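You operate a simulated robot arm through the tools that you are given. There is no shell and no other tool. Be economical: measure what you need, move in short steps, check, and stop when the job is done.

You are at the controls of a simulated robot arm. One attempt, no reset.

JOB
The compressor has tripped: reset it and refill the tank.
Fine: shut the black valve, green switch off, press reset, switch on; reopen the valve once it has filled and stopped.

It is judged by the outcome, as a careful person would: the job done as asked, and still so three seconds after it is handed in. It fails if anything else is knocked over, pushed out of place, dropped, spilled or broken.

ROBOT AND FRAMES
A 6-joint arm with a two-finger parallel gripper, fixed in place. Base frame: the origin is at the foot of the arm, x ahead of it, y to its left, z up. Units: m, rad, N and s.
With the tool pointing down near the work surface it reaches from about 0.16 to 0.84 m from the base axis. Its first joint turns from -2.897 to 2.897 rad. Payload 3.91 kg.
Tool frame: the origin (TCP) lies between the finger pads and is the grasp point; the fingertips stand 0.03 m ahead of it; z points along the fingers, y is the line along which they close. The gripper opens to 0.11 m. The fingers are 0.02 m wide and 0.01 m thick; the gripper's body (0.048 by 0.112 m) begins 0.055 m behind the TCP.
Orientation is told as [roll, pitch, yaw] about the base's x, y, z axes, in that order, counted from this pose: with the fingers straight down and closing along the base's y, the tool's x points along the base's -x, its y along +y and its z along -z.

CONTROLS
- The arm moves only by the tool drive_tool. Its arguments are lists of equal length, an entry for each row: "translation": the shift along the tool's x, y, z in units of 40 mm (1.0 is 40 mm), a list of three; "angular": the turn, a rotation vector about the tool's x, y, z in units of 4 degrees (1.0 is 4 degrees), a list of three. In form: {"translation": [[tx, ty, tz], ...], "angular": [[wx, wy, wz], ...]}. A call has 1 to 20 rows; each row shifts and turns the commanded pose from where the row before left it, along the tool's axes as they then stand. "gripper" is the opening, from 0 (shut) to 1 (fully open), set as the call begins (left out, the last holds). A call with a number of a shift or a turn outside -1 to 1 is refused whole. Rows are played at 5 a second. More than 0.05 m and 0.15 rad between two rows, or a gripper value outside its range, and nothing of the call is played. A pose out of reach is approached as far as the arm can. The call stops where the force on the tool passes 90 N (or 10 N more than at its start, if that is more) or the arm is blocked; 0.2 s more then pass. Each finger travels about 0.108 m/s and halts on what it meets, pressing with about 45 N; the grip force reading is that of the motor and also rises with nothing between the fingers. The clock runs only during rows and for 0.2 s after the last one: add rows that do not move to give the fingers time. The reply holds the time, the measured pose of the TCP, the force on the tool along the base axes, the opening and the grip force, in the units named above and with some noise.
- Cameras (640 x 400 px; columns grow to the right, rows downward): "scene" is fixed at [0.0516, -0.5014, 1.5986]; the picture's right is [-0.54, 0.84, 0.00], its down [0.52, 0.33, -0.79] and it looks along [-0.66, -0.43, -0.61] (base axes); focal length 214 px, centre (320, 200). "wrist" rides on the gripper at [0.077, 0.007, -0.114] in the tool frame; the picture's right is [-0.09, 1.00, 0.00], its down [-0.80, -0.07, -0.59] and it looks along [-0.59, -0.05, 0.80] (tool axes); focal length 270 px, centre (320, 200).
- get_image(camera): a new picture of that camera. It takes no simulated time.
- raise_lower(by): slides the trunk up (or, below 0, down) by that many m; the arm rides with it, the base frame stays. It gives what a move gives, with no picture.
- locate(camera, pixels): for up to 12 pixels [column, row] of the newest picture of that camera ("zoom" is the newest enlarged one), the place [x, y, z] in the base frame of the surface seen there, good to about 0.003 m. It takes no simulated time.
- zoom(camera, box): a new picture of the part [left, top, right, bottom] of that camera's present view, enlarged. It takes no simulated time.
- sign_off(): hands the job in; it is judged then, once.

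Go step by step. Measure first, check grasps and placings, and put right what went wrong. The budget is 80 turns and 46 pictures, counting those below and the enlarged ones. Unless the task says otherwise, let go and move clear before handing in, and close with one line.

The tools are called after "Call:" by a JSON object that holds its "op" and its "data". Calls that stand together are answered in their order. drive_tool: Moves the arm, as the interface text tells. Its arguments: {"type":"object","properties":{"translation":{"type":"array","items":{"type":"array","items":{"type":"number"}}},"angular":{"type":"array","items":{"type":"array","items":{"type":"number"}}},"gripper":{"type":"number"}},"required":["translation","angular"]} The other tools are called the same way: raise_lower (by) slides the trunk up or down; get_image (camera) takes a picture; locate (camera, pixels) gives the place of the surface under pixels of a picture; zoom (camera, box) takes an enlarged picture of a part of a camera's view; sign_off () hands the job in.

At the start:

```text
clock: 0.0
ee_pos: [0.3951, -0.2125, 1.2805]
orientation: [0.001, -0.002, 0.001]
contact_force: [0.0, -0.3, -0.4]
finger_gap: 0.1098
grip_force: 0.1
trunk travel left (down, up): [-0.475, 0.065]
```

scene: 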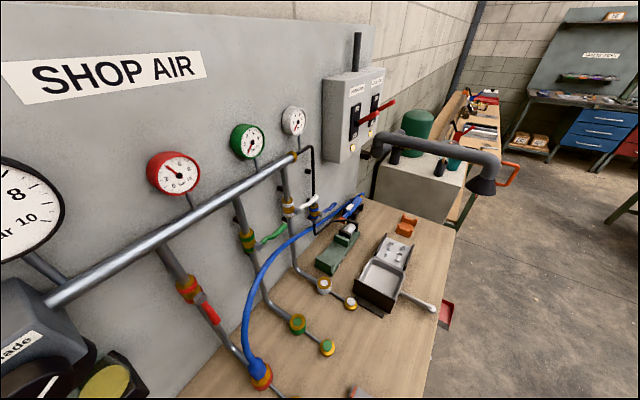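
wrist: 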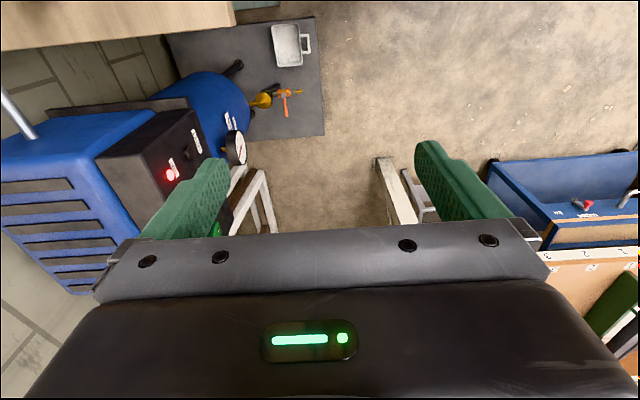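

The wrist picture shows the compressor (blue, with a red lamp near (170,175)) and a tank with a gauge near (235,148). I'll enlarge these before moving.

Call:
{"op": "zoom", "data": {"camera": "wrist", "box": [80, 60, 330, 240]}}

Call:
{"op": "zoom", "data": {"camera": "scene", "box": [120, 80, 420, 390]}}

Call:
{"op": "locate", "data": {"camera": "wrist", "pixels": [[170, 175], [196, 140], [235, 148], [262, 98], [285, 95], [100, 160], [215, 225], [200, 90], [230, 120], [285, 45], [560, 210], [400, 190]]}}

```text
2.22 times, centred on (205, 150) of wrist
```

zoom: 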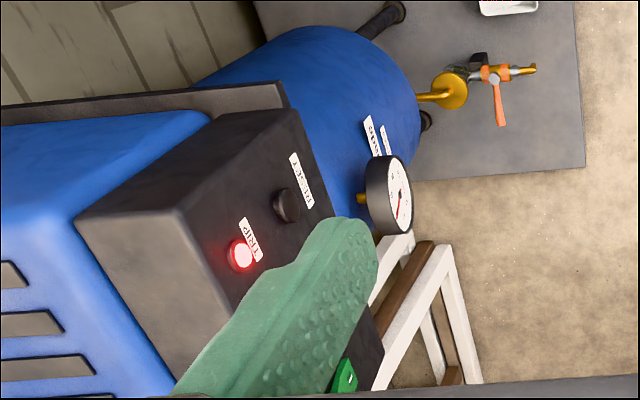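

```text
1.29 times, centred on (270, 235) of scene
```

zoom: 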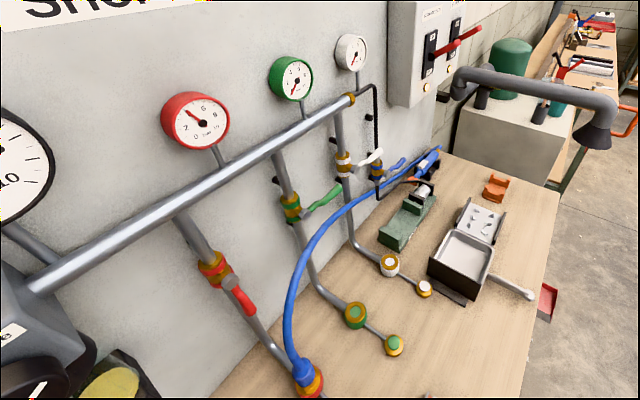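

```text
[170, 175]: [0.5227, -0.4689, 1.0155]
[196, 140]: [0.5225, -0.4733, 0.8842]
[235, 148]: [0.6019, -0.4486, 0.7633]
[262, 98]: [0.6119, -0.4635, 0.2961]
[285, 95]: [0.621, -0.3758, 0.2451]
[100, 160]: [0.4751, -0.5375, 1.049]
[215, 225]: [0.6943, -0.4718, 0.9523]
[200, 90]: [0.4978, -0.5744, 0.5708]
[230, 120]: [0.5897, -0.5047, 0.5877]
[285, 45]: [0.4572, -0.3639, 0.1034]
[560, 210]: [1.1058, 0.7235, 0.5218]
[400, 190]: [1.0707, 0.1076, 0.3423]
```

The panel with TRIP, RESET and the green switch stands upright at about y = -0.47, facing +y. I'll tilt the tool towards it to see it properly.

Call:
{"op": "drive_tool", "data": {"translation": [[0, -0.5, 0], [0, 0.5, 0], [0, 0.5, 0], [0, 0.5, 0], [0, 0.5, 0], [0, 0.5, 0], [0, 0, 0], [0, 0, 0], [0, 0, 0], [0, 0, 0], [0, 0, 0], [0, 0, 0]], "angular": [[1, 0, 0], [1, 0, 0], [1, 0, 0], [1, 0, 0], [1, 0, 0], [1, 0, 0], [1, 0, 0], [1, 0, 0], [1, 0, 0], [1, 0, 0], [1, 0, 0], [1, 0, 0]], "gripper": 0}}

Call:
{"op": "get_image", "data": {"camera": "wrist"}}

```text
clock: 2.6
ee_pos: [0.3952, -0.1352, 1.2593]
orientation: [-0.839, 0.0, -0.001]
contact_force: [0.3, 0.2, 0.1]
finger_gap: 0.0
grip_force: 37.5
trunk travel left (down, up): [-0.475, 0.065]
```

```text
41 pictures are left
```

wrist: 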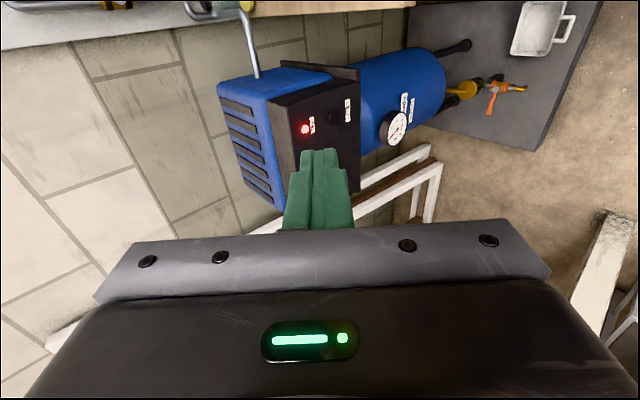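

The compressor and tank are visible, but the picture is turned sideways. I'll roll the tool so the camera sits above it, then level it.

Call:
{"op": "drive_tool", "data": {"translation": [[0, 0, 0], [0, 0, 0], [0, 0, 0], [0, 0, 0], [0, 0, 0], [0, 0, 0], [0, 0, 0], [0, 0, 0], [0, 0, 0], [0, 0, 0], [0, 0, 0], [0, 0, 0], [0, 0, 0], [0, 0, 0], [0, 0, 0], [0, 0, 0], [0, 0, 0], [0, 0, 0], [0, 0, 0], [0, 0, 0]], "angular": [[0, 0, -1], [0, 0, -1], [0, 0, -1], [0, 0, -1], [0, 0, -1], [0, 0, -1], [0, 0, -1], [0, 0, -1], [0, 0, -1], [0, 0, -1], [0, 0, -1], [0, 0, -1], [0, 0, -1], [0, 0, -1], [0, 0, -1], [0, 0, -1], [0, 0, -1], [0, 0, -1], [0, 0, -1], [0, 0, -1]]}}

Call:
{"op": "drive_tool", "data": {"translation": [[0, 0, 0], [0, 0, 0], [0, 0, 0], [0, 0, 0], [0, 0, 0], [0, 0, 0], [0, 0, 0], [0, 0, 0], [0, 0, 0], [0, 0, 0], [0, 0, 0], [0, 0, 0], [0, 0, 0]], "angular": [[0, 0, -1], [0, 0, -1], [0, 0, -0.5], [0, 1, 0], [0, 1, 0], [0, 1, 0], [0, 1, 0], [0, 1, 0], [0, 1, 0], [0, 0, 0], [0, 0, 0], [0, 0, 0], [0, 0, 0]]}}

Call:
{"op": "get_image", "data": {"camera": "wrist"}}

```text
clock: 6.8
ee_pos: [0.3948, -0.136, 1.2598]
orientation: [-0.186, 0.822, 1.314]
contact_force: [-0.5, 0.3, -0.3]
finger_gap: 0.0001
grip_force: 38.0
trunk travel left (down, up): [-0.475, 0.065]
```

```text
clock: 9.6
ee_pos: [0.3952, -0.1351, 1.2601]
orientation: [0.0, 1.256, 1.572]
contact_force: [-0.5, -0.7, -1.0]
finger_gap: 0.0
grip_force: 37.4
trunk travel left (down, up): [-0.475, 0.065]
```

```text
40 pictures are left
```

wrist: 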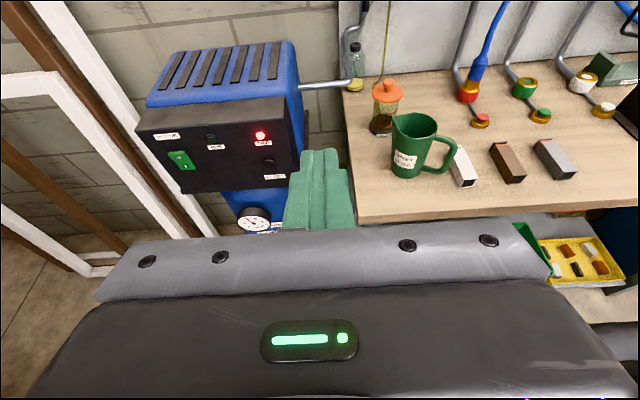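

Now upright: the compressor panel is at (215,150), the bench to the right. I'll enlarge the panel and the pipes.

Call:
{"op": "zoom", "data": {"camera": "wrist", "box": [120, 30, 320, 240]}}

Call:
{"op": "zoom", "data": {"camera": "wrist", "box": [290, 0, 640, 210]}}

Call:
{"op": "locate", "data": {"camera": "wrist", "pixels": [[181, 160], [210, 137], [260, 135], [267, 162], [150, 120], [285, 110], [300, 170], [170, 185], [390, 90], [360, 210], [256, 222], [330, 87]]}}

```text
1.90 times, centred on (220, 135) of wrist
```

zoom: 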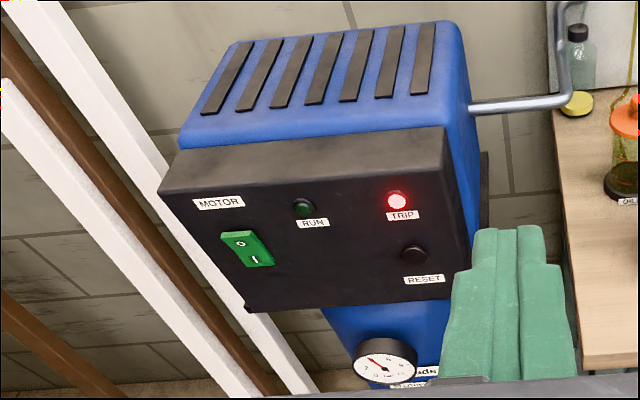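

```text
1.83 times, centred on (465, 105) of wrist
```

zoom: 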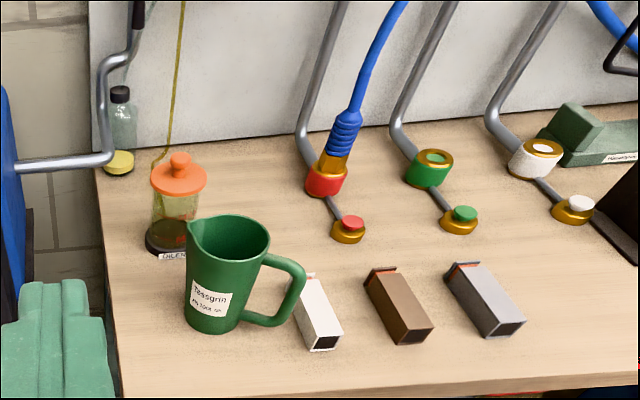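

```text
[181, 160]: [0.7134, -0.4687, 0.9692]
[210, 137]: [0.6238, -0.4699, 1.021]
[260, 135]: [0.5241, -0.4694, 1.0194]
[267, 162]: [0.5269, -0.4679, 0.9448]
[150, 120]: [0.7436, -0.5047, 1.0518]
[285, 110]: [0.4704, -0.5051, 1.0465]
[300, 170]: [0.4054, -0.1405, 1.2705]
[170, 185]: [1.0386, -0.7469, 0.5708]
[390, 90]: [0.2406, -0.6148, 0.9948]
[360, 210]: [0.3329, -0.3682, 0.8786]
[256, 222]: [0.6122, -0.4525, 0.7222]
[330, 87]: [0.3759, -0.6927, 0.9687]
```

The outlet pipe rises at (360,10) with something black on it, perhaps the black valve. I'll look at that area from the scene camera.

Call:
{"op": "zoom", "data": {"camera": "scene", "box": [0, 250, 200, 400]}}

Call:
{"op": "zoom", "data": {"camera": "scene", "box": [270, 90, 390, 240]}}

Call:
{"op": "locate", "data": {"camera": "scene", "pixels": [[50, 390], [20, 300], [70, 290], [180, 280], [205, 310], [245, 240], [300, 155], [312, 175], [310, 205], [350, 210], [110, 380], [315, 225]]}}

```text
2.67 times, centred on (100, 325) of scene
```

zoom: 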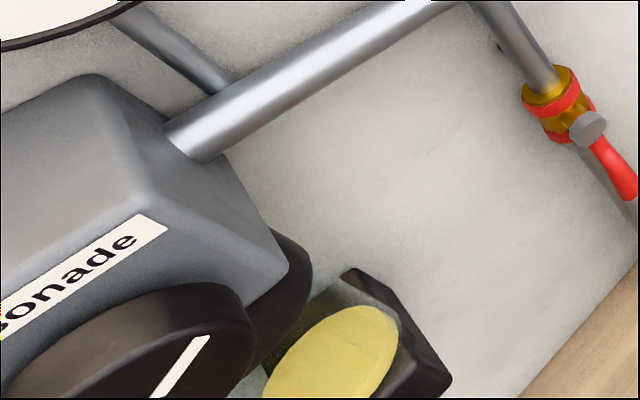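

```text
2.67 times, centred on (330, 165) of scene
```

zoom: 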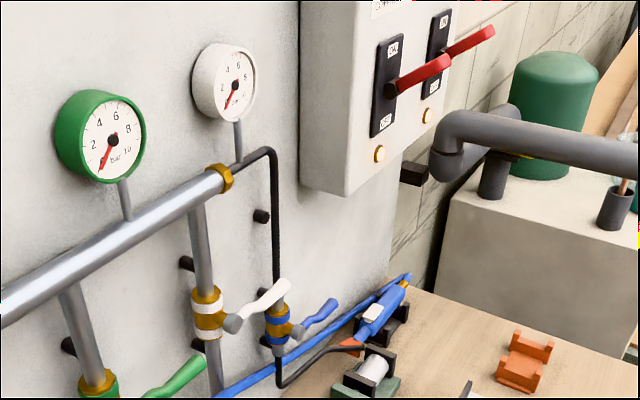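

```text
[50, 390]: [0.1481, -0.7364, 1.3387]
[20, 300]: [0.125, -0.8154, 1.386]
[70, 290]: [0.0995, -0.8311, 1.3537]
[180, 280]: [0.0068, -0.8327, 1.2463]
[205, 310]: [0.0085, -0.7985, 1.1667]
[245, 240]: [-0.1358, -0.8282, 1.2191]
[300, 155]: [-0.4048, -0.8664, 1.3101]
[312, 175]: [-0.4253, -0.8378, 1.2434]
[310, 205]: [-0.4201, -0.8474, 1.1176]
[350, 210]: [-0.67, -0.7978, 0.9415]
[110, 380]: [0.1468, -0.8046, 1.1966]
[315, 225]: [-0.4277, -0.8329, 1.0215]
```

There is a big black knob with a white pointer near (0.15, -0.74, 1.34) on the grey unit at the wall. I'll level the tool and move to look at it from the front.

Call:
{"op": "drive_tool", "data": {"translation": [[0, 0, 0], [0, 0, 0], [0, 0, 0], [0, 0, 0], [0, 0, 0], [0, 0.5, 0.5], [0, 0.5, 0.5], [0, 0.5, 0.5], [0, 0.5, 0.5], [0, 0.5, 0.5], [0, 0.5, 0.5], [0, 0.5, 0.5], [0.5, 0, 0.5], [0.5, 0, 0.5], [0.5, 0, 0]], "angular": [[0, 1, 0], [0, 1, 0], [0, 1, 0], [0, 1, 0], [0, 0.5, 0], [0, 0, 0], [0, 0, 0], [0, 0, 0], [0, 0, 0], [0, 0, 0], [0, 0, 0], [0, 0, 0], [0, 0, 0], [0, 0, 0], [0, 0, 0]]}}

Call:
{"op": "get_image", "data": {"camera": "wrist"}}

```text
clock: 12.8
ee_pos: [0.254, -0.3154, 1.322]
orientation: [-3.098, 1.571, -1.528]
contact_force: [0.4, 0.0, -0.3]
finger_gap: 0.0001
grip_force: 37.5
trunk travel left (down, up): [-0.475, 0.065]
```

```text
35 pictures are left
```

wrist: 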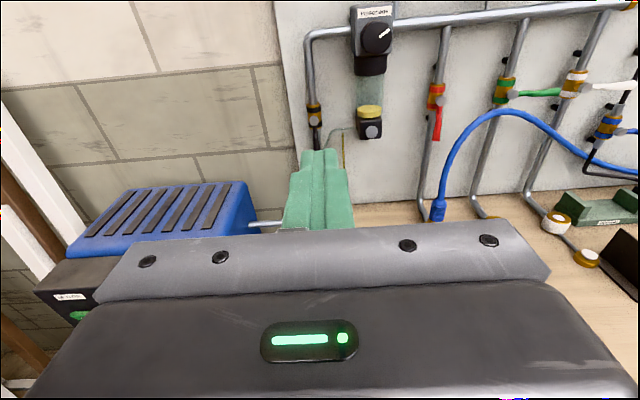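

Call:
{"op": "zoom", "data": {"camera": "wrist", "box": [280, 0, 460, 180]}}

Call:
{"op": "locate", "data": {"camera": "wrist", "pixels": [[375, 38], [314, 105], [314, 122], [317, 140], [310, 90], [436, 90], [438, 125], [370, 130], [310, 45], [525, 93], [600, 85], [300, 115]]}}

```text
2.22 times, centred on (370, 90) of wrist
```

zoom: 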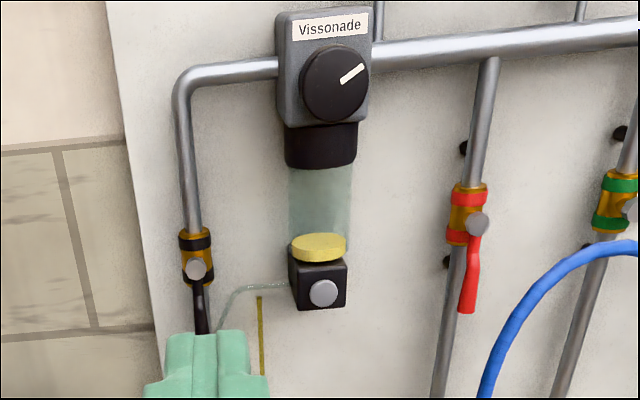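

```text
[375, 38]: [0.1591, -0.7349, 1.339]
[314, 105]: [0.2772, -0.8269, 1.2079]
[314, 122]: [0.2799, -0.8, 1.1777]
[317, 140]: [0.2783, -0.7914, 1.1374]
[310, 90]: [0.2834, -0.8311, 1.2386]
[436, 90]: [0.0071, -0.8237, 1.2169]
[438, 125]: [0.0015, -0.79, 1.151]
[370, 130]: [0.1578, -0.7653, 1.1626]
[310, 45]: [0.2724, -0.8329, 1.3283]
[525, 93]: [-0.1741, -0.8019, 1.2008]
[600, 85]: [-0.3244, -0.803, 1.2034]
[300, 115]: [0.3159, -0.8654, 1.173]
```

The black-banded ball valve on the main line is at about (0.279, -0.80, 1.19). Its lever points down along the pipe, so it is open; the closed green and white ones point to -x. I'll move closer for a better look.

Call:
{"op": "drive_tool", "data": {"translation": [[-0.3, -0.5, 0.5], [-0.3, -0.5, 0.5], [-0.3, -0.5, 0.5], [-0.3, -0.4, 0.5], [-0.3, 0, 0.5], [-0.3, 0, 0.5], [0, 0, 0.5], [0, 0, 0.5], [0, 0, 0]], "angular": [[0, 0, 0], [0, 0, 0], [0, 0, 0], [0, 0, 0], [0, 0, 0], [0, 0, 0], [0, 0, 0], [0, 0, 0], [0, 0, 0]]}}

Call:
{"op": "get_image", "data": {"camera": "wrist"}}

```text
clock: 14.8
ee_pos: [0.33, -0.477, 1.2497]
orientation: [0.027, 1.572, 1.599]
contact_force: [0.1, 0.8, -1.1]
finger_gap: 0.0002
grip_force: 37.1
trunk travel left (down, up): [-0.475, 0.065]
```

```text
33 pictures are left
```

wrist: 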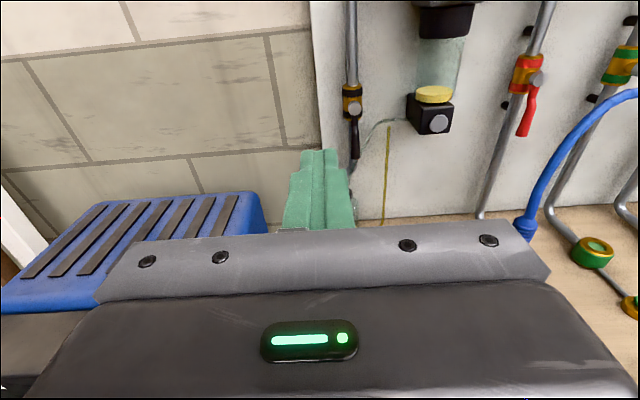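

Call:
{"op": "zoom", "data": {"camera": "wrist", "box": [310, 50, 470, 200]}}

Call:
{"op": "locate", "data": {"camera": "zoom", "pixels": [[242, 138], [240, 180], [242, 200], [243, 220], [243, 245], [243, 270], [232, 300], [335, 290], [385, 250], [340, 215], [375, 160], [300, 200]]}}

```text
2.67 times, centred on (390, 125) of wrist
```

zoom: 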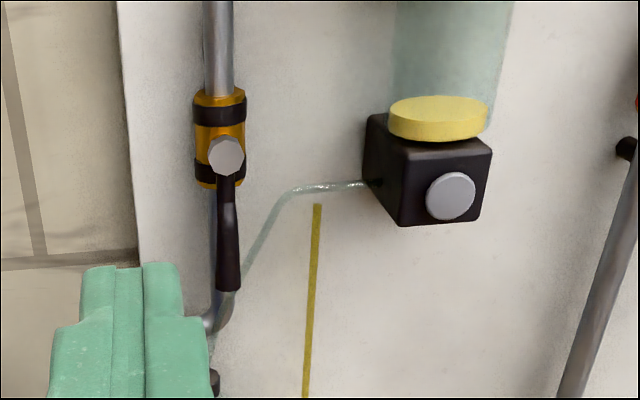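

```text
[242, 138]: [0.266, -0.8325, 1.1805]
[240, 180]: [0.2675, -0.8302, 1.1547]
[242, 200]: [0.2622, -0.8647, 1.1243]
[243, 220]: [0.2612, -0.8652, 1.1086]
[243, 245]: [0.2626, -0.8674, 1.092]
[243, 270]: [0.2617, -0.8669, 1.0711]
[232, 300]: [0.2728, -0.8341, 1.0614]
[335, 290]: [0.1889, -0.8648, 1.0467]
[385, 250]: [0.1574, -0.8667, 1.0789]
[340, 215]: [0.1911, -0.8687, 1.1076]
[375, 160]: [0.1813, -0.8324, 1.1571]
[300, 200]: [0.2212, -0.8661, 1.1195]
```

My pixels missed the lever, which is at columns 222–235 of the enlargement; I'll measure it again.

Call:
{"op": "locate", "data": {"camera": "zoom", "pixels": [[227, 155], [226, 175], [227, 190], [228, 210], [229, 230], [229, 250], [229, 270], [229, 285], [219, 280], [238, 280], [217, 100], [318, 250]]}}

```text
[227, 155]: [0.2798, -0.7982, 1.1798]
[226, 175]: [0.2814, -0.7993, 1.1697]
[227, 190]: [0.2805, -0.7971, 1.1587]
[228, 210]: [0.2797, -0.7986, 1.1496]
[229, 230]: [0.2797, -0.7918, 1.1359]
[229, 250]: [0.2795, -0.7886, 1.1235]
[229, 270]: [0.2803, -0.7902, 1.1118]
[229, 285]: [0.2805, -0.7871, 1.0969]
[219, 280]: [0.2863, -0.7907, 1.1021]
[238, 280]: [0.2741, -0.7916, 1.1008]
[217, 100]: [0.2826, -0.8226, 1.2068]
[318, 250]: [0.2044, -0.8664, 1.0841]
```

The lever pivots at (0.280, -0.80, 1.180) and its tip is at z 1.095. I'll bring the closed fingertips to its +x side, stopping just short in y.

Call:
{"op": "drive_tool", "data": {"translation": [[-0.6, 0.15, 0], [-0.6, 0.15, 0], [-0.6, 0.1, 0], [-0.6, 0, 0.5], [-0.6, 0, 0.7], [-0.3, 0, 0.8], [0, 0, 0.8], [0, 0, 0.8], [0, 0, 0.8], [0, 0, 0.8], [0, 0, 0.8], [0, 0, 0.5], [0, 0, 0]], "angular": [[0, 0, 0], [0, 0, 0], [0, 0, 0], [0, 0, 0], [0, 0, 0], [0, 0, 0], [0, 0, 0], [0, 0, 0], [0, 0, 0], [0, 0, 0], [0, 0, 0], [0, 0, 0], [0, 0, 0]]}}

Call:
{"op": "get_image", "data": {"camera": "wrist"}}

```text
clock: 17.6
ee_pos: [0.3158, -0.7371, 1.1144]
orientation: [0.138, 1.57, 1.708]
contact_force: [-0.3, -0.1, -0.4]
finger_gap: 0.0
grip_force: 37.6
trunk travel left (down, up): [-0.475, 0.065]
```

```text
31 pictures are left
```

wrist: 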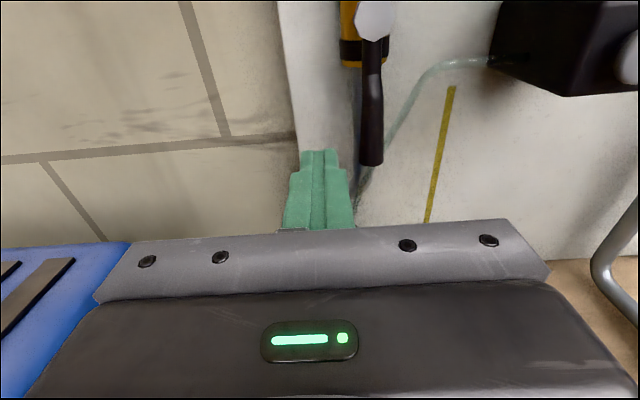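

The fingertips are beside the lever (tips at (318,155), lever at (372,110)). I'll push in and sweep the lever through a quarter turn to -x.

Call:
{"op": "drive_tool", "data": {"translation": [[0, 0, 0.5], [0, 0, 0.45], [0, 0.25, 0], [0, 0.25, 0], [-0.024, 0.216, 0], [-0.024, 0.216, 0], [0.032, 0.216, 0], [0.032, 0.216, 0], [0.088, 0.2, 0], [0.088, 0.2, 0], [0.136, 0.17, 0], [0.136, 0.17, 0], [0.176, 0.13, 0], [0.176, 0.13, 0], [0.2, 0.08, 0], [0.2, 0.08, 0], [0.1, 0, 0], [0, 0, 0]], "angular": [[0, 0, 0], [0, 0, 0], [0, 0, 0], [0, 0, 0], [0, 0, 0], [0, 0, 0], [0, 0, 0], [0, 0, 0], [0, 0, 0], [0, 0, 0], [0, 0, 0], [0, 0, 0], [0, 0, 0], [0, 0, 0], [0, 0, 0], [0, 0, 0], [0, 0, 0], [0, 0, 0]]}}

Call:
{"op": "get_image", "data": {"camera": "wrist"}}

```text
clock: 19.2
ee_pos: [0.2942, -0.7738, 1.1142]
orientation: [1.935, 1.551, -2.746]
contact_force: [64.5, -21.4, -0.1]
finger_gap: 0.0
grip_force: 37.7
trunk travel left (down, up): [-0.475, 0.065]
stopped in row 8: the force on the tool passed its limit (the readings are from after the stop); the commanded pose is now the measured one
```

```text
30 pictures are left
```

wrist: 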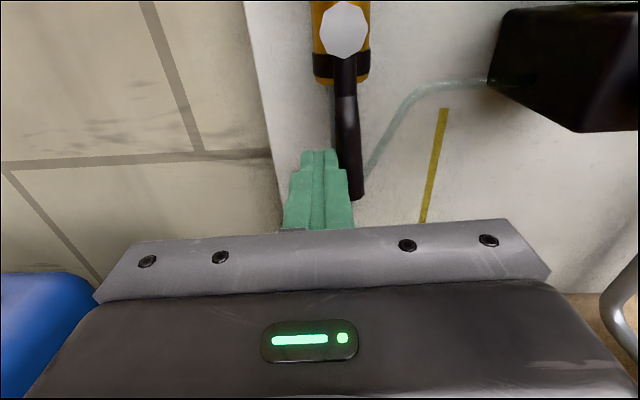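

Force stopped the push at x = 0.294 (64 N) and the lever barely turned. I'll back off and see whether it has moved or springs back.

Call:
{"op": "drive_tool", "data": {"translation": [[0, -0.4, 0], [0, -0.4, 0], [0, 0, 0]], "angular": [[0, 0, 0], [0, 0, 0], [0, 0, 0]]}}

Call:
{"op": "zoom", "data": {"camera": "wrist", "box": [240, 0, 480, 200]}}

Call:
{"op": "locate", "data": {"camera": "zoom", "pixels": [[277, 60], [280, 130], [287, 180], [290, 220], [293, 260], [300, 300], [300, 340], [285, 380]]}}

```text
clock: 20.0
ee_pos: [0.3091, -0.773, 1.1197]
orientation: [2.749, 1.559, -1.948]
contact_force: [-0.1, -0.4, 0.1]
finger_gap: 0.0
grip_force: 37.4
trunk travel left (down, up): [-0.475, 0.065]
```

```text
2.00 times, centred on (360, 100) of wrist
```

zoom: 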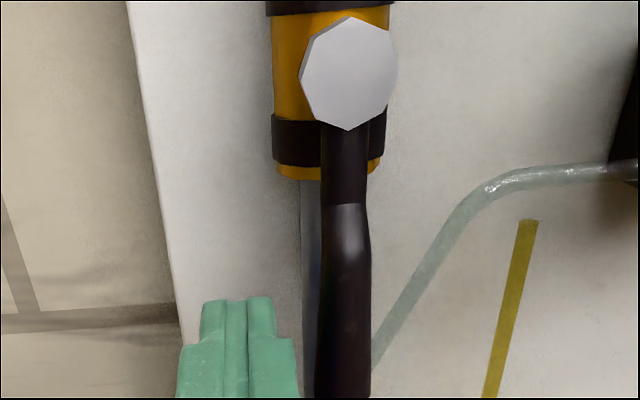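

```text
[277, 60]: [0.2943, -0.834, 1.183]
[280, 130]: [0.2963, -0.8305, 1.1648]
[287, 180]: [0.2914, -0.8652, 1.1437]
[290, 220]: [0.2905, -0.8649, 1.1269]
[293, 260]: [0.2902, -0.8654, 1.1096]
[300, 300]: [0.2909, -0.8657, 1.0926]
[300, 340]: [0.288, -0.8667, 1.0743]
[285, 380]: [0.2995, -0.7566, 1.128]
```

The lever springs straight back, so that side is its stop. It must close clockwise (towards +x), so I'll go around to its other side and push that way.

Call:
{"op": "drive_tool", "data": {"translation": [[0, 0, -0.6], [0, 0, -0.65], [0, 0.8, 0], [0, 0.8, 0], [-0.1, 0, 0.6], [0, 0, 0.65], [0, 0, 0]], "angular": [[0, 0, 0], [0, 0, 0], [0, 0, 0], [0, 0, 0], [0, 0, 0], [0, 0, 0], [0, 0, 0]]}}

Call:
{"op": "get_image", "data": {"camera": "wrist"}}

```text
clock: 21.6
ee_pos: [0.2435, -0.773, 1.1139]
orientation: [2.638, 1.559, -2.057]
contact_force: [0.5, 0.2, -0.7]
finger_gap: 0.0
grip_force: 37.8
trunk travel left (down, up): [-0.475, 0.065]
```

```text
28 pictures are left
```

wrist: 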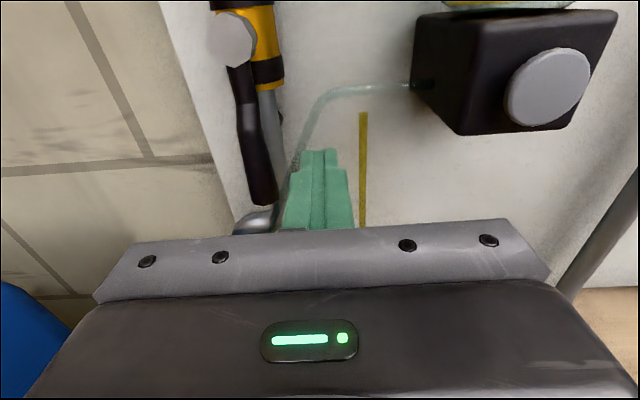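

Fingertips are now on the -x side at (318,160). I'll sweep towards +x.

Call:
{"op": "drive_tool", "data": {"translation": [[0, -0.25, 0], [0, -0.25, 0], [-0.024, -0.216, 0], [-0.024, -0.216, 0], [0.032, -0.216, 0], [0.032, -0.216, 0], [0.088, -0.2, 0], [0.088, -0.2, 0], [0.136, -0.17, 0], [0.136, -0.17, 0], [0.176, -0.13, 0], [0.176, -0.13, 0], [0.2, -0.08, 0], [0.2, -0.08, 0], [0.1, 0, 0], [0, 0, 0]], "angular": [[0, 0, 0], [0, 0, 0], [0, 0, 0], [0, 0, 0], [0, 0, 0], [0, 0, 0], [0, 0, 0], [0, 0, 0], [0, 0, 0], [0, 0, 0], [0, 0, 0], [0, 0, 0], [0, 0, 0], [0, 0, 0], [0, 0, 0], [0, 0, 0]]}}

Call:
{"op": "get_image", "data": {"camera": "wrist"}}

```text
clock: 25.0
ee_pos: [0.347, -0.7722, 1.1629]
orientation: [1.749, 1.565, -2.948]
contact_force: [-4.5, 7.9, -22.1]
finger_gap: 0.0
grip_force: 38.1
trunk travel left (down, up): [-0.475, 0.065]
```

```text
27 pictures are left
```

wrist: 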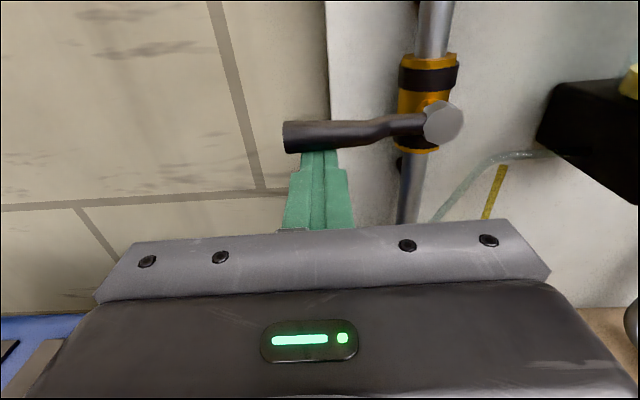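

The lever has swung to horizontal, pressed at 22 N. I'll check its angle.

Call:
{"op": "locate", "data": {"camera": "wrist", "pixels": [[443, 122], [400, 125], [370, 130], [330, 135], [295, 137]]}}

Call:
{"op": "drive_tool", "data": {"translation": [[0.15, 0, 0], [0, 0, 0]], "angular": [[0, 0, 0], [0, 0, 0]]}}

```text
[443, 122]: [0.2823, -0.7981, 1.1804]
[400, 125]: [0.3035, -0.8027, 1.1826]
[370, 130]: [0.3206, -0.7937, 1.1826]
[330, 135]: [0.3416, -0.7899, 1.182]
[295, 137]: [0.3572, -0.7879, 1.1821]
```

```text
clock: 25.6
ee_pos: [0.3464, -0.7726, 1.1629]
orientation: [0.941, 1.561, 2.527]
contact_force: [-6.1, 14.4, -42.3]
finger_gap: 0.0
grip_force: 38.0
trunk travel left (down, up): [-0.475, 0.065]
```

The lever is horizontal (z 1.181–1.182 along it) and against its stop: the valve is shut. I'll release, back out, and move in front of the panel.

Call:
{"op": "drive_tool", "data": {"translation": [[-0.5, 0, 0], [0, 0, -0.8], [0, 0, -1], [0, 0, -1], [0, 0, -1], [0, 0, -1], [0, 0, -1], [0, 0, -1], [0, 0, -1], [0, 0, -1], [0, 0, -1], [0, -1, 0], [0, -1, 0], [0, -1, 0], [0, -1, 0], [0, -1, 0], [0, 0, 0], [0, 0, 0]], "angular": [[0, 0, 0], [0, 0, 0], [0, 0, 0], [0, 0, 0], [0, 0, 0], [0, 0, 0], [0, 0, 0], [0, 0, 0], [0, 0, 0], [0, 0, 0], [0, 0, 0], [0, 0, 0], [0, 0, 0], [0, 0, 0], [0, 0, 0], [0, 0, 0], [0, 0, 0], [0, 0, 0]]}}

Call:
{"op": "get_image", "data": {"camera": "wrist"}}

```text
clock: 29.4
ee_pos: [0.5429, -0.3783, 1.1495]
orientation: [2.617, 1.56, -2.082]
contact_force: [-0.9, -0.1, 0.8]
finger_gap: 0.0
grip_force: 37.5
trunk travel left (down, up): [-0.475, 0.065]
```

```text
26 pictures are left
```

wrist: 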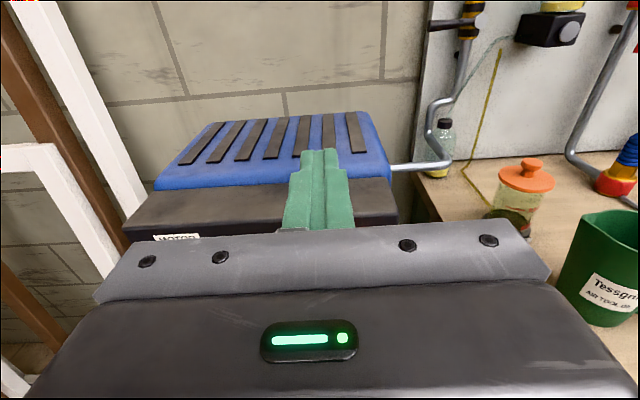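

The lever stays horizontal at (455,22). I'll back up for a clear view of the panel and check how near the white frame on the left is.

Call:
{"op": "locate", "data": {"camera": "wrist", "pixels": [[100, 130], [60, 190], [100, 250], [20, 385], [30, 100]]}}

Call:
{"op": "drive_tool", "data": {"translation": [[0, 0, -1], [0, 0, -1], [0, 0, -1], [0, 0, -1], [0, 0, -1], [-0.5, -0.5, 0], [0, -0.5, 0], [0, 0, 0]], "angular": [[0, 0, 0], [0, 0, 0], [0, 0, 0], [0, 0, 0], [0, 0, 0], [0, 0, 0], [0, 0, 0], [0, 0, 0]]}}

Call:
{"op": "get_image", "data": {"camera": "wrist"}}

```text
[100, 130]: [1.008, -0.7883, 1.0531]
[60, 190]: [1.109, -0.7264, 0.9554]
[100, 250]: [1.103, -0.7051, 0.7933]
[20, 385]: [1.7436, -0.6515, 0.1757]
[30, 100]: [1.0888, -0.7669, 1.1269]
```

```text
clock: 31.2
ee_pos: [0.5768, -0.175, 1.1255]
orientation: [2.652, 1.561, -2.045]
contact_force: [-0.5, 0.3, 0.2]
finger_gap: 0.0
grip_force: 37.3
trunk travel left (down, up): [-0.475, 0.065]
```

```text
25 pictures are left
```

wrist: 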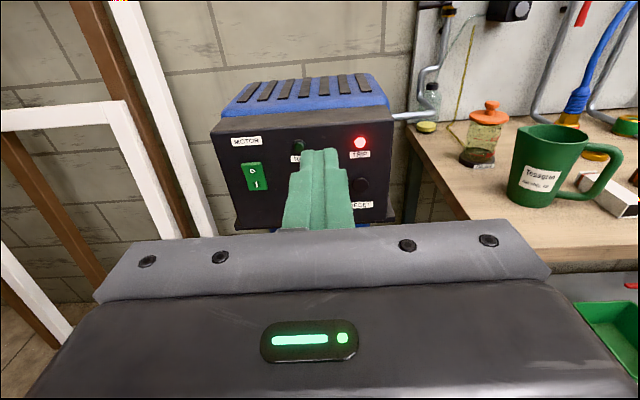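

Call:
{"op": "zoom", "data": {"camera": "wrist", "box": [215, 120, 395, 230]}}

Call:
{"op": "locate", "data": {"camera": "zoom", "pixels": [[118, 160], [125, 175], [132, 190], [140, 210], [145, 225], [150, 245], [535, 230], [520, 225], [530, 240], [510, 80], [250, 220], [105, 165]]}}

```text
3.56 times, centred on (305, 175) of wrist
```

zoom: 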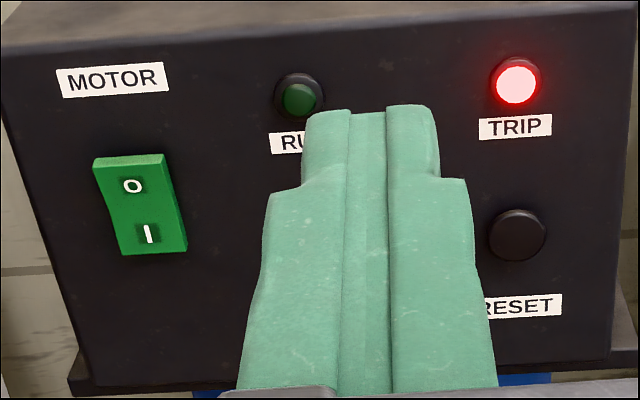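

```text
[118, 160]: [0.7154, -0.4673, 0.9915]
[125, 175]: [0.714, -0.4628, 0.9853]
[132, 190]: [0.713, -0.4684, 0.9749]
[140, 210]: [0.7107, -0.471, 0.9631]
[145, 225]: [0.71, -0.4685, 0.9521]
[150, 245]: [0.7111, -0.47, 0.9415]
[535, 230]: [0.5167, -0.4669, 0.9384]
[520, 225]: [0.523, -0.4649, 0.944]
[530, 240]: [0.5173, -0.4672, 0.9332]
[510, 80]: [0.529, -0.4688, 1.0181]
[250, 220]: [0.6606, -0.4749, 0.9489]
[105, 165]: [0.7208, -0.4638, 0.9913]
```

The rocker stands out at the top ("O") end, so it is now on; its centre is (0.712, 0.966) and its top is near z 0.984. I'll move in front of the O end.

Call:
{"op": "drive_tool", "data": {"translation": [[-0.7, -0.7, 0.5], [-0.7, -0.7, 0.5], [-0.7, -0.7, 0.5], [-0.7, -0.7, 0.8], [-0.7, -0.6, 0.8], [0, 0, 0.8], [0, 0, 0.8], [0, 0, 0.8], [0, 0, 0.4], [0, 0, 0], [0, 0, 0]], "angular": [[0, 0, 0], [0, 0, 0], [0, 0, 0], [0, 0, 0], [0, 0, 0], [0, 0, 0], [0, 0, 0], [0, 0, 0], [0, 0, 0], [0, 0, 0], [0, 0, 0]]}}

Call:
{"op": "get_image", "data": {"camera": "wrist"}}

```text
refused: row 4 steps farther than a row can; nothing moved
```

```text
23 pictures are left
```

wrist: 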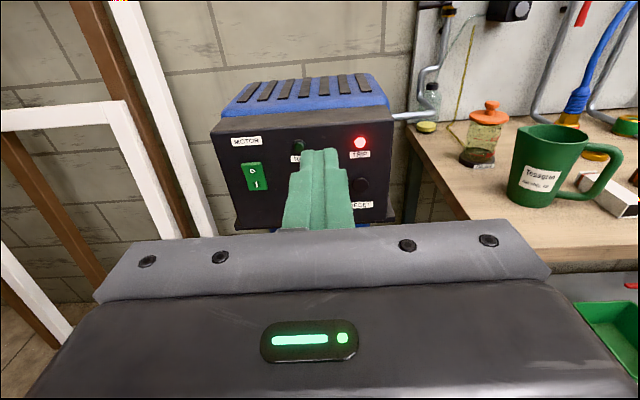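

The step was too long and was refused; nothing moved. I'll send smaller rows.

Call:
{"op": "drive_tool", "data": {"translation": [[-0.7, -0.7, 0.3], [-0.7, -0.7, 0.3], [-0.7, -0.7, 0.3], [-0.7, -0.7, 0.3], [-0.7, -0.6, 0.4], [0, 0, 0.9], [0, 0, 0.9], [0, 0, 0.9], [0, 0, 0.9], [0, 0, 0.9], [0, 0, 0], [0, 0, 0]], "angular": [[0, 0, 0], [0, 0, 0], [0, 0, 0], [0, 0, 0], [0, 0, 0], [0, 0, 0], [0, 0, 0], [0, 0, 0], [0, 0, 0], [0, 0, 0], [0, 0, 0], [0, 0, 0]]}}

Call:
{"op": "get_image", "data": {"camera": "wrist"}}

```text
clock: 33.8
ee_pos: [0.718, -0.4211, 0.9851]
orientation: [2.641, 1.561, -2.057]
contact_force: [0.0, 0.0, 0.2]
finger_gap: 0.0
grip_force: 37.8
trunk travel left (down, up): [-0.475, 0.065]
```

```text
22 pictures are left
```

wrist: 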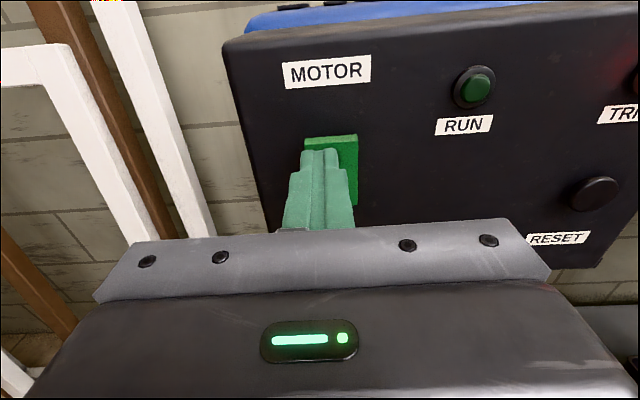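

The tips are just in front of the O end, about 6 mm off to +x. I'll centre and press in small steps.

Call:
{"op": "drive_tool", "data": {"translation": [[0.05, 0.15, 0], [0, 0, 0.2], [0, 0, 0.2], [0, 0, 0.15], [0, 0, 0.1], [0, 0, 0.1], [0, 0, 0], [0, 0, -0.4], [0, 0, -0.5], [0, 0, 0]], "angular": [[0, 0, 0], [0, 0, 0], [0, 0, 0], [0, 0, 0], [0, 0, 0], [0, 0, 0], [0, 0, 0], [0, 0, 0], [0, 0, 0], [0, 0, 0]]}}

Call:
{"op": "zoom", "data": {"camera": "wrist", "box": [220, 30, 440, 220]}}

```text
clock: 36.0
ee_pos: [0.7117, -0.413, 0.9905]
orientation: [2.779, 1.562, -1.918]
contact_force: [-0.2, 0.4, -0.4]
finger_gap: 0.0
grip_force: 38.2
trunk travel left (down, up): [-0.475, 0.065]
```

```text
2.11 times, centred on (330, 125) of wrist
```

zoom: 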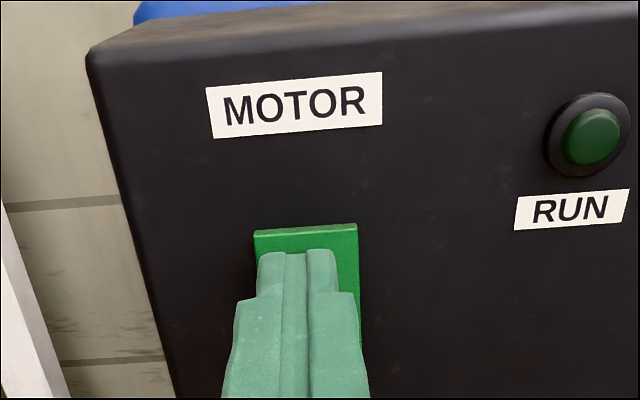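

The tips hide the rocker, so I'll back off to see whether it flipped, moving towards RESET.

Call:
{"op": "drive_tool", "data": {"translation": [[0, 0, -1], [0, 0.9, -0.7], [0, 0.9, -0.7], [0, 0.9, -0.7], [0, 0.9, 0], [0, 0.6, 0], [0, 0.5, 0], [0, 0, 0]], "angular": [[0, 0, 0], [0, 0, 0], [0, 0, 0], [0, 0, 0], [0, 0, 0], [0, 0, 0], [0, 0, 0], [0, 0, 0]]}}

Call:
{"op": "zoom", "data": {"camera": "wrist", "box": [100, 30, 400, 230]}}

```text
clock: 37.8
ee_pos: [0.5204, -0.2919, 0.9895]
orientation: [2.697, 1.561, -2.001]
contact_force: [0.1, 1.3, -0.1]
finger_gap: 0.0
grip_force: 38.3
trunk travel left (down, up): [-0.475, 0.065]
```

```text
2.00 times, centred on (250, 130) of wrist
```

zoom: 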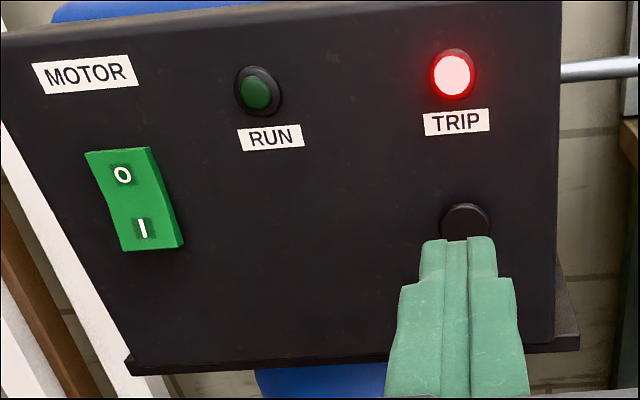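

I'll measure the rocker's two ends and the reset button.

Call:
{"op": "locate", "data": {"camera": "zoom", "pixels": [[105, 160], [140, 162], [110, 170], [145, 180], [120, 205], [160, 205], [130, 235], [165, 240], [466, 218], [455, 225], [478, 228], [300, 230]]}}

```text
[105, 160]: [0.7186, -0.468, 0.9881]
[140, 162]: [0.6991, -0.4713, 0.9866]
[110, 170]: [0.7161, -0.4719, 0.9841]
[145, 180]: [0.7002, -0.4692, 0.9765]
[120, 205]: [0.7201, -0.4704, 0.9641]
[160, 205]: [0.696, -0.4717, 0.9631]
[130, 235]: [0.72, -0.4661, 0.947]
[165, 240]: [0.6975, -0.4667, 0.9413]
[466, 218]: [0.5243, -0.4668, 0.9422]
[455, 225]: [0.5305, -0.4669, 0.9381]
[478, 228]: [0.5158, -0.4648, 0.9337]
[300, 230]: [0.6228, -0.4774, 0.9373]
```

The lower end now stands out (-0.466) and the upper end is in (-0.470), so the switch is off. Next I'll press RESET at (0.522, 0.939).

Call:
{"op": "drive_tool", "data": {"translation": [[-0.6, -0.05, 0], [-0.62, 0, 0], [0, 0, 0.8], [0, 0, 0.8], [0, 0, 0.8], [0, 0, 0.8], [0, 0, 0.2], [0, 0, 0.2], [0, 0, 0.15], [0, 0, 0.1], [0, 0, 0], [0, 0, -0.4], [0, 0, -0.4], [0, 0, 0]], "angular": [[0, 0, 0], [0, 0, 0], [0, 0, 0], [0, 0, 0], [0, 0, 0], [0, 0, 0], [0, 0, 0], [0, 0, 0], [0, 0, 0], [0, 0, 0], [0, 0, 0], [0, 0, 0], [0, 0, 0], [0, 0, 0]]}}

Call:
{"op": "get_image", "data": {"camera": "wrist"}}

```text
clock: 40.8
ee_pos: [0.5237, -0.4154, 0.9425]
orientation: [2.687, 1.561, -2.013]
contact_force: [-0.3, -0.5, -0.6]
finger_gap: 0.0
grip_force: 37.7
trunk travel left (down, up): [-0.475, 0.065]
```

```text
19 pictures are left
```

wrist: 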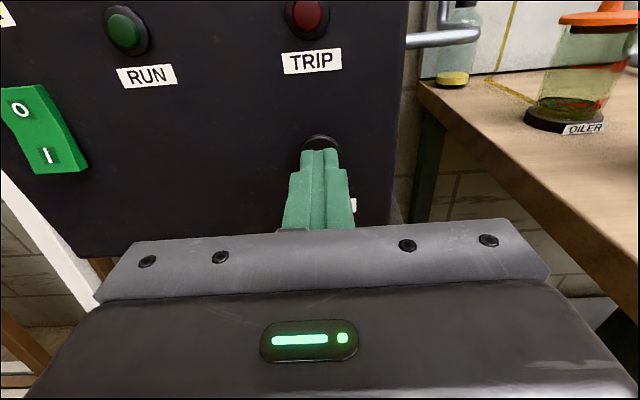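

The TRIP lamp is out at (307,15). Now I'll move to the rocker's I end and press it.

Call:
{"op": "drive_tool", "data": {"translation": [[0, 0, -0.8], [0.1, -0.9, 0], [0, -0.9, 0], [0, -0.9, 0], [0, -0.9, 0], [0, -0.9, 0], [0, -0.2, 0.4], [0, 0, 0.4], [0, 0, 0.3], [0, 0, 0.2], [0, 0, 0.15], [0, 0, 0.1], [0, 0, 0.1], [0, 0, 0], [0, 0, -0.5], [0, 0, -0.8], [0, 0, 0]], "angular": [[0, 0, 0], [0, 0, 0], [0, 0, 0], [0, 0, 0], [0, 0, 0], [0, 0, 0], [0, 0, 0], [0, 0, 0], [0, 0, 0], [0, 0, 0], [0, 0, 0], [0, 0, 0], [0, 0, 0], [0, 0, 0], [0, 0, 0], [0, 0, 0], [0, 0, 0]]}}

Call:
{"op": "get_image", "data": {"camera": "wrist"}}

```text
clock: 44.4
ee_pos: [0.7118, -0.3926, 0.9463]
orientation: [2.755, 1.56, -1.944]
contact_force: [0.4, -0.2, -0.3]
finger_gap: 0.0
grip_force: 38.2
trunk travel left (down, up): [-0.475, 0.065]
```

```text
18 pictures are left
```

wrist: 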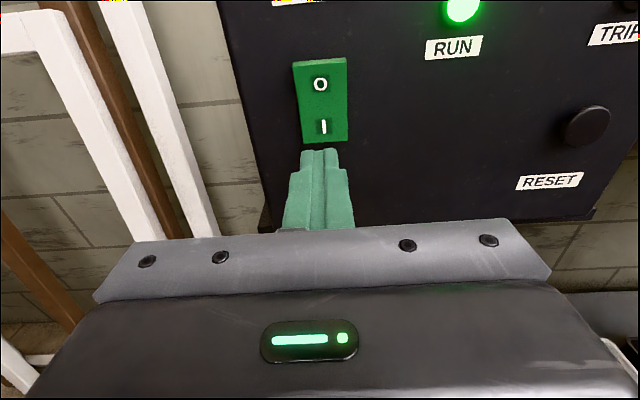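

RUN is lit at (463,8): the compressor is running. I'll back off to a spot where both the panel and the tank gauge can be seen, and wait.

Call:
{"op": "drive_tool", "data": {"translation": [[0, 0, -1], [0, 0, -1], [0, 0, -1], [0.7, 0.7, -0.5], [0.7, 0.7, -0.5], [0.7, 0.7, -0.5], [0.7, 0.7, -0.5], [0.7, 0.7, -0.5], [0.7, 0.7, -0.5], [0.7, 0.7, 0], [0.7, 0.7, 0], [0.7, 0.7, 0], [0, 0, 0]], "angular": [[0, 0, 0], [0, 0, 0], [0, 0, 0], [0, 0, 0], [0, 0, 0], [0, 0, 0], [0, 0, 0], [0, -1, 0], [0, -1, 0], [0, -1, 0], [0, -1, 0], [0, 0, 0], [0, 0, 0]]}}

Call:
{"op": "get_image", "data": {"camera": "wrist"}}

```text
clock: 47.2
ee_pos: [0.4558, -0.1739, 1.1943]
orientation: [0.02, 1.301, 1.605]
contact_force: [-0.1, 0.3, 0.1]
finger_gap: 0.0
grip_force: 37.6
trunk travel left (down, up): [-0.475, 0.065]
```

```text
17 pictures are left
```

wrist: 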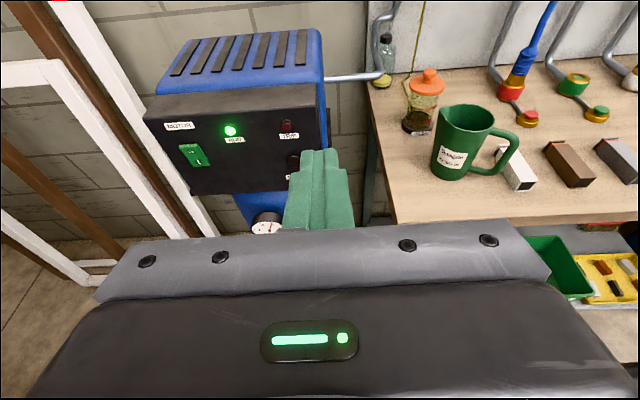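

RUN stays lit at (230,130) and the tank gauge is at (267,222). I'll read the gauge, then wait with rows that do not move.

Call:
{"op": "zoom", "data": {"camera": "wrist", "box": [225, 190, 305, 240]}}

Call:
{"op": "drive_tool", "data": {"translation": [[0, 0, 0], [0, 0, 0], [0, 0, 0], [0, 0, 0], [0, 0, 0], [0, 0, 0], [0, 0, 0], [0, 0, 0], [0, 0, 0], [0, 0, 0], [0, 0, 0], [0, 0, 0], [0, 0, 0], [0, 0, 0], [0, 0, 0], [0, 0, 0], [0, 0, 0], [0, 0, 0], [0, 0, 0], [0, 0, 0]], "angular": [[0, 0, 0], [0, 0, 0], [0, 0, 0], [0, 0, 0], [0, 0, 0], [0, 0, 0], [0, 0, 0], [0, 0, 0], [0, 0, 0], [0, 0, 0], [0, 0, 0], [0, 0, 0], [0, 0, 0], [0, 0, 0], [0, 0, 0], [0, 0, 0], [0, 0, 0], [0, 0, 0], [0, 0, 0], [0, 0, 0]]}}

Call:
{"op": "drive_tool", "data": {"translation": [[0, 0, 0], [0, 0, 0], [0, 0, 0], [0, 0, 0], [0, 0, 0], [0, 0, 0], [0, 0, 0], [0, 0, 0], [0, 0, 0], [0, 0, 0], [0, 0, 0], [0, 0, 0], [0, 0, 0], [0, 0, 0], [0, 0, 0], [0, 0, 0], [0, 0, 0], [0, 0, 0], [0, 0, 0], [0, 0, 0]], "angular": [[0, 0, 0], [0, 0, 0], [0, 0, 0], [0, 0, 0], [0, 0, 0], [0, 0, 0], [0, 0, 0], [0, 0, 0], [0, 0, 0], [0, 0, 0], [0, 0, 0], [0, 0, 0], [0, 0, 0], [0, 0, 0], [0, 0, 0], [0, 0, 0], [0, 0, 0], [0, 0, 0], [0, 0, 0], [0, 0, 0]]}}

Call:
{"op": "zoom", "data": {"camera": "wrist", "box": [145, 90, 305, 240]}}

```text
8.00 times, centred on (265, 215) of wrist
```

zoom: 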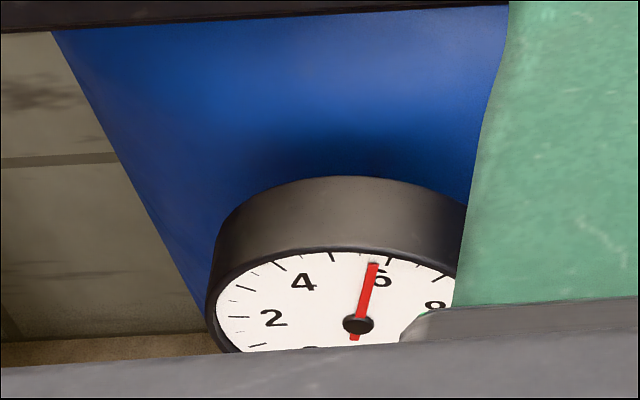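

```text
clock: 51.4
ee_pos: [0.457, -0.1734, 1.1937]
orientation: [0.019, 1.301, 1.6]
contact_force: [0.6, -1.0, 0.1]
finger_gap: 0.0
grip_force: 37.4
trunk travel left (down, up): [-0.475, 0.065]
```

```text
clock: 55.6
ee_pos: [0.4571, -0.1744, 1.1936]
orientation: [0.017, 1.299, 1.603]
contact_force: [-0.9, 0.5, -0.4]
finger_gap: 0.0001
grip_force: 37.9
trunk travel left (down, up): [-0.475, 0.065]
```

```text
2.67 times, centred on (225, 165) of wrist
```

zoom: 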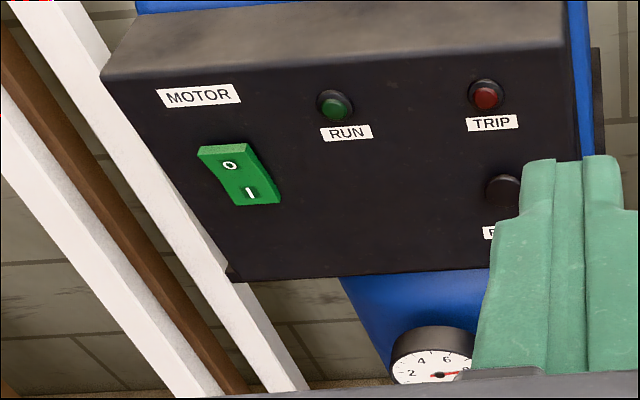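

RUN and TRIP are both out and the gauge reads about 8: the tank has filled and stopped by itself. I'll level the tool and approach above the black lever.

Call:
{"op": "drive_tool", "data": {"translation": [[0.5, 0, 0], [0.5, 0, 0], [0, 0.7, 0], [0, 0.7, 0], [0, 0.7, 0.5], [0, 0.7, 0.5], [0, 0, 1], [0, 0, 1], [0, 0, 1], [0, 0, 1], [0, 0, 1], [0, 0, 1], [0, 0, 1], [0, 0, 1], [0, 0, 1], [0, 0, 1], [0, 0, 1], [0, 0, 1], [0, 0, 0]], "angular": [[0, 1, 0], [0, 1, 0], [0, 1, 0], [0, 0.9, 0], [0, 0, 0], [0, 0, 0], [0, 0, 0], [0, 0, 0], [0, 0, 0], [0, 0, 0], [0, 0, 0], [0, 0, 0], [0, 0, 0], [0, 0, 0], [0, 0, 0], [0, 0, 0], [0, 0, 0], [0, 0, 0], [0, 0, 0]]}}

Call:
{"op": "get_image", "data": {"camera": "wrist"}}

```text
clock: 59.6
ee_pos: [0.3525, -0.7072, 1.2374]
orientation: [1.907, 1.565, -2.79]
contact_force: [0.1, -0.3, 0.1]
finger_gap: 0.0
grip_force: 37.6
trunk travel left (down, up): [-0.475, 0.065]
```

```text
14 pictures are left
```

wrist: 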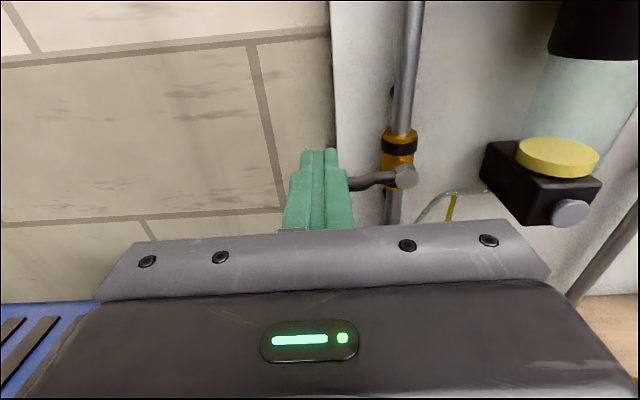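

I'm above the lever at x 0.3525. I'll reach in, lower onto it, and sweep it back down to its open stop.

Call:
{"op": "drive_tool", "data": {"translation": [[0, 0.19, 0.8], [0, 0, 0.85], [-0.4, 0, 0], [-0.5, 0, 0], [-0.216, -0.024, 0], [-0.216, -0.024, 0], [-0.216, 0.033, 0], [-0.216, 0.033, 0], [-0.2, 0.088, 0], [-0.2, 0.088, 0], [-0.17, 0.136, 0], [-0.17, 0.136, 0], [-0.13, 0.176, 0], [-0.13, 0.176, 0], [-0.08, 0.2, 0], [-0.08, 0.2, 0], [0, 0.1, 0], [0, 0, 0]], "angular": [[0, 0, 0], [0, 0, 0], [0, 0, 0], [0, 0, 0], [0, 0, 0], [0, 0, 0], [0, 0, 0], [0, 0, 0], [0, 0, 0], [0, 0, 0], [0, 0, 0], [0, 0, 0], [0, 0, 0], [0, 0, 0], [0, 0, 0], [0, 0, 0], [0, 0, 0], [0, 0, 0]]}}

Call:
{"op": "get_image", "data": {"camera": "wrist"}}

```text
clock: 63.4
ee_pos: [0.2956, -0.7723, 1.118]
orientation: [1.85, 1.566, -2.847]
contact_force: [7.9, -0.7, 1.9]
finger_gap: 0.0
grip_force: 38.3
trunk travel left (down, up): [-0.475, 0.065]
```

```text
13 pictures are left
```

wrist: 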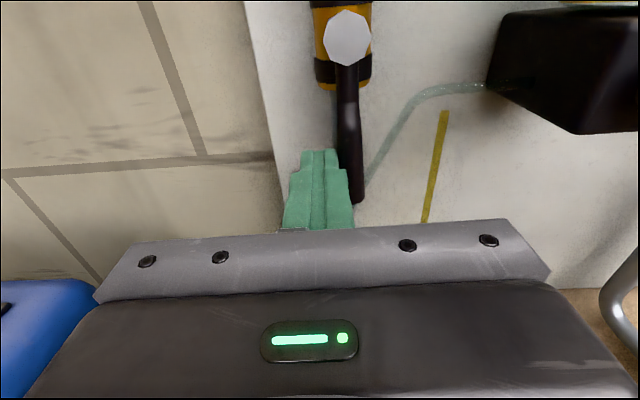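

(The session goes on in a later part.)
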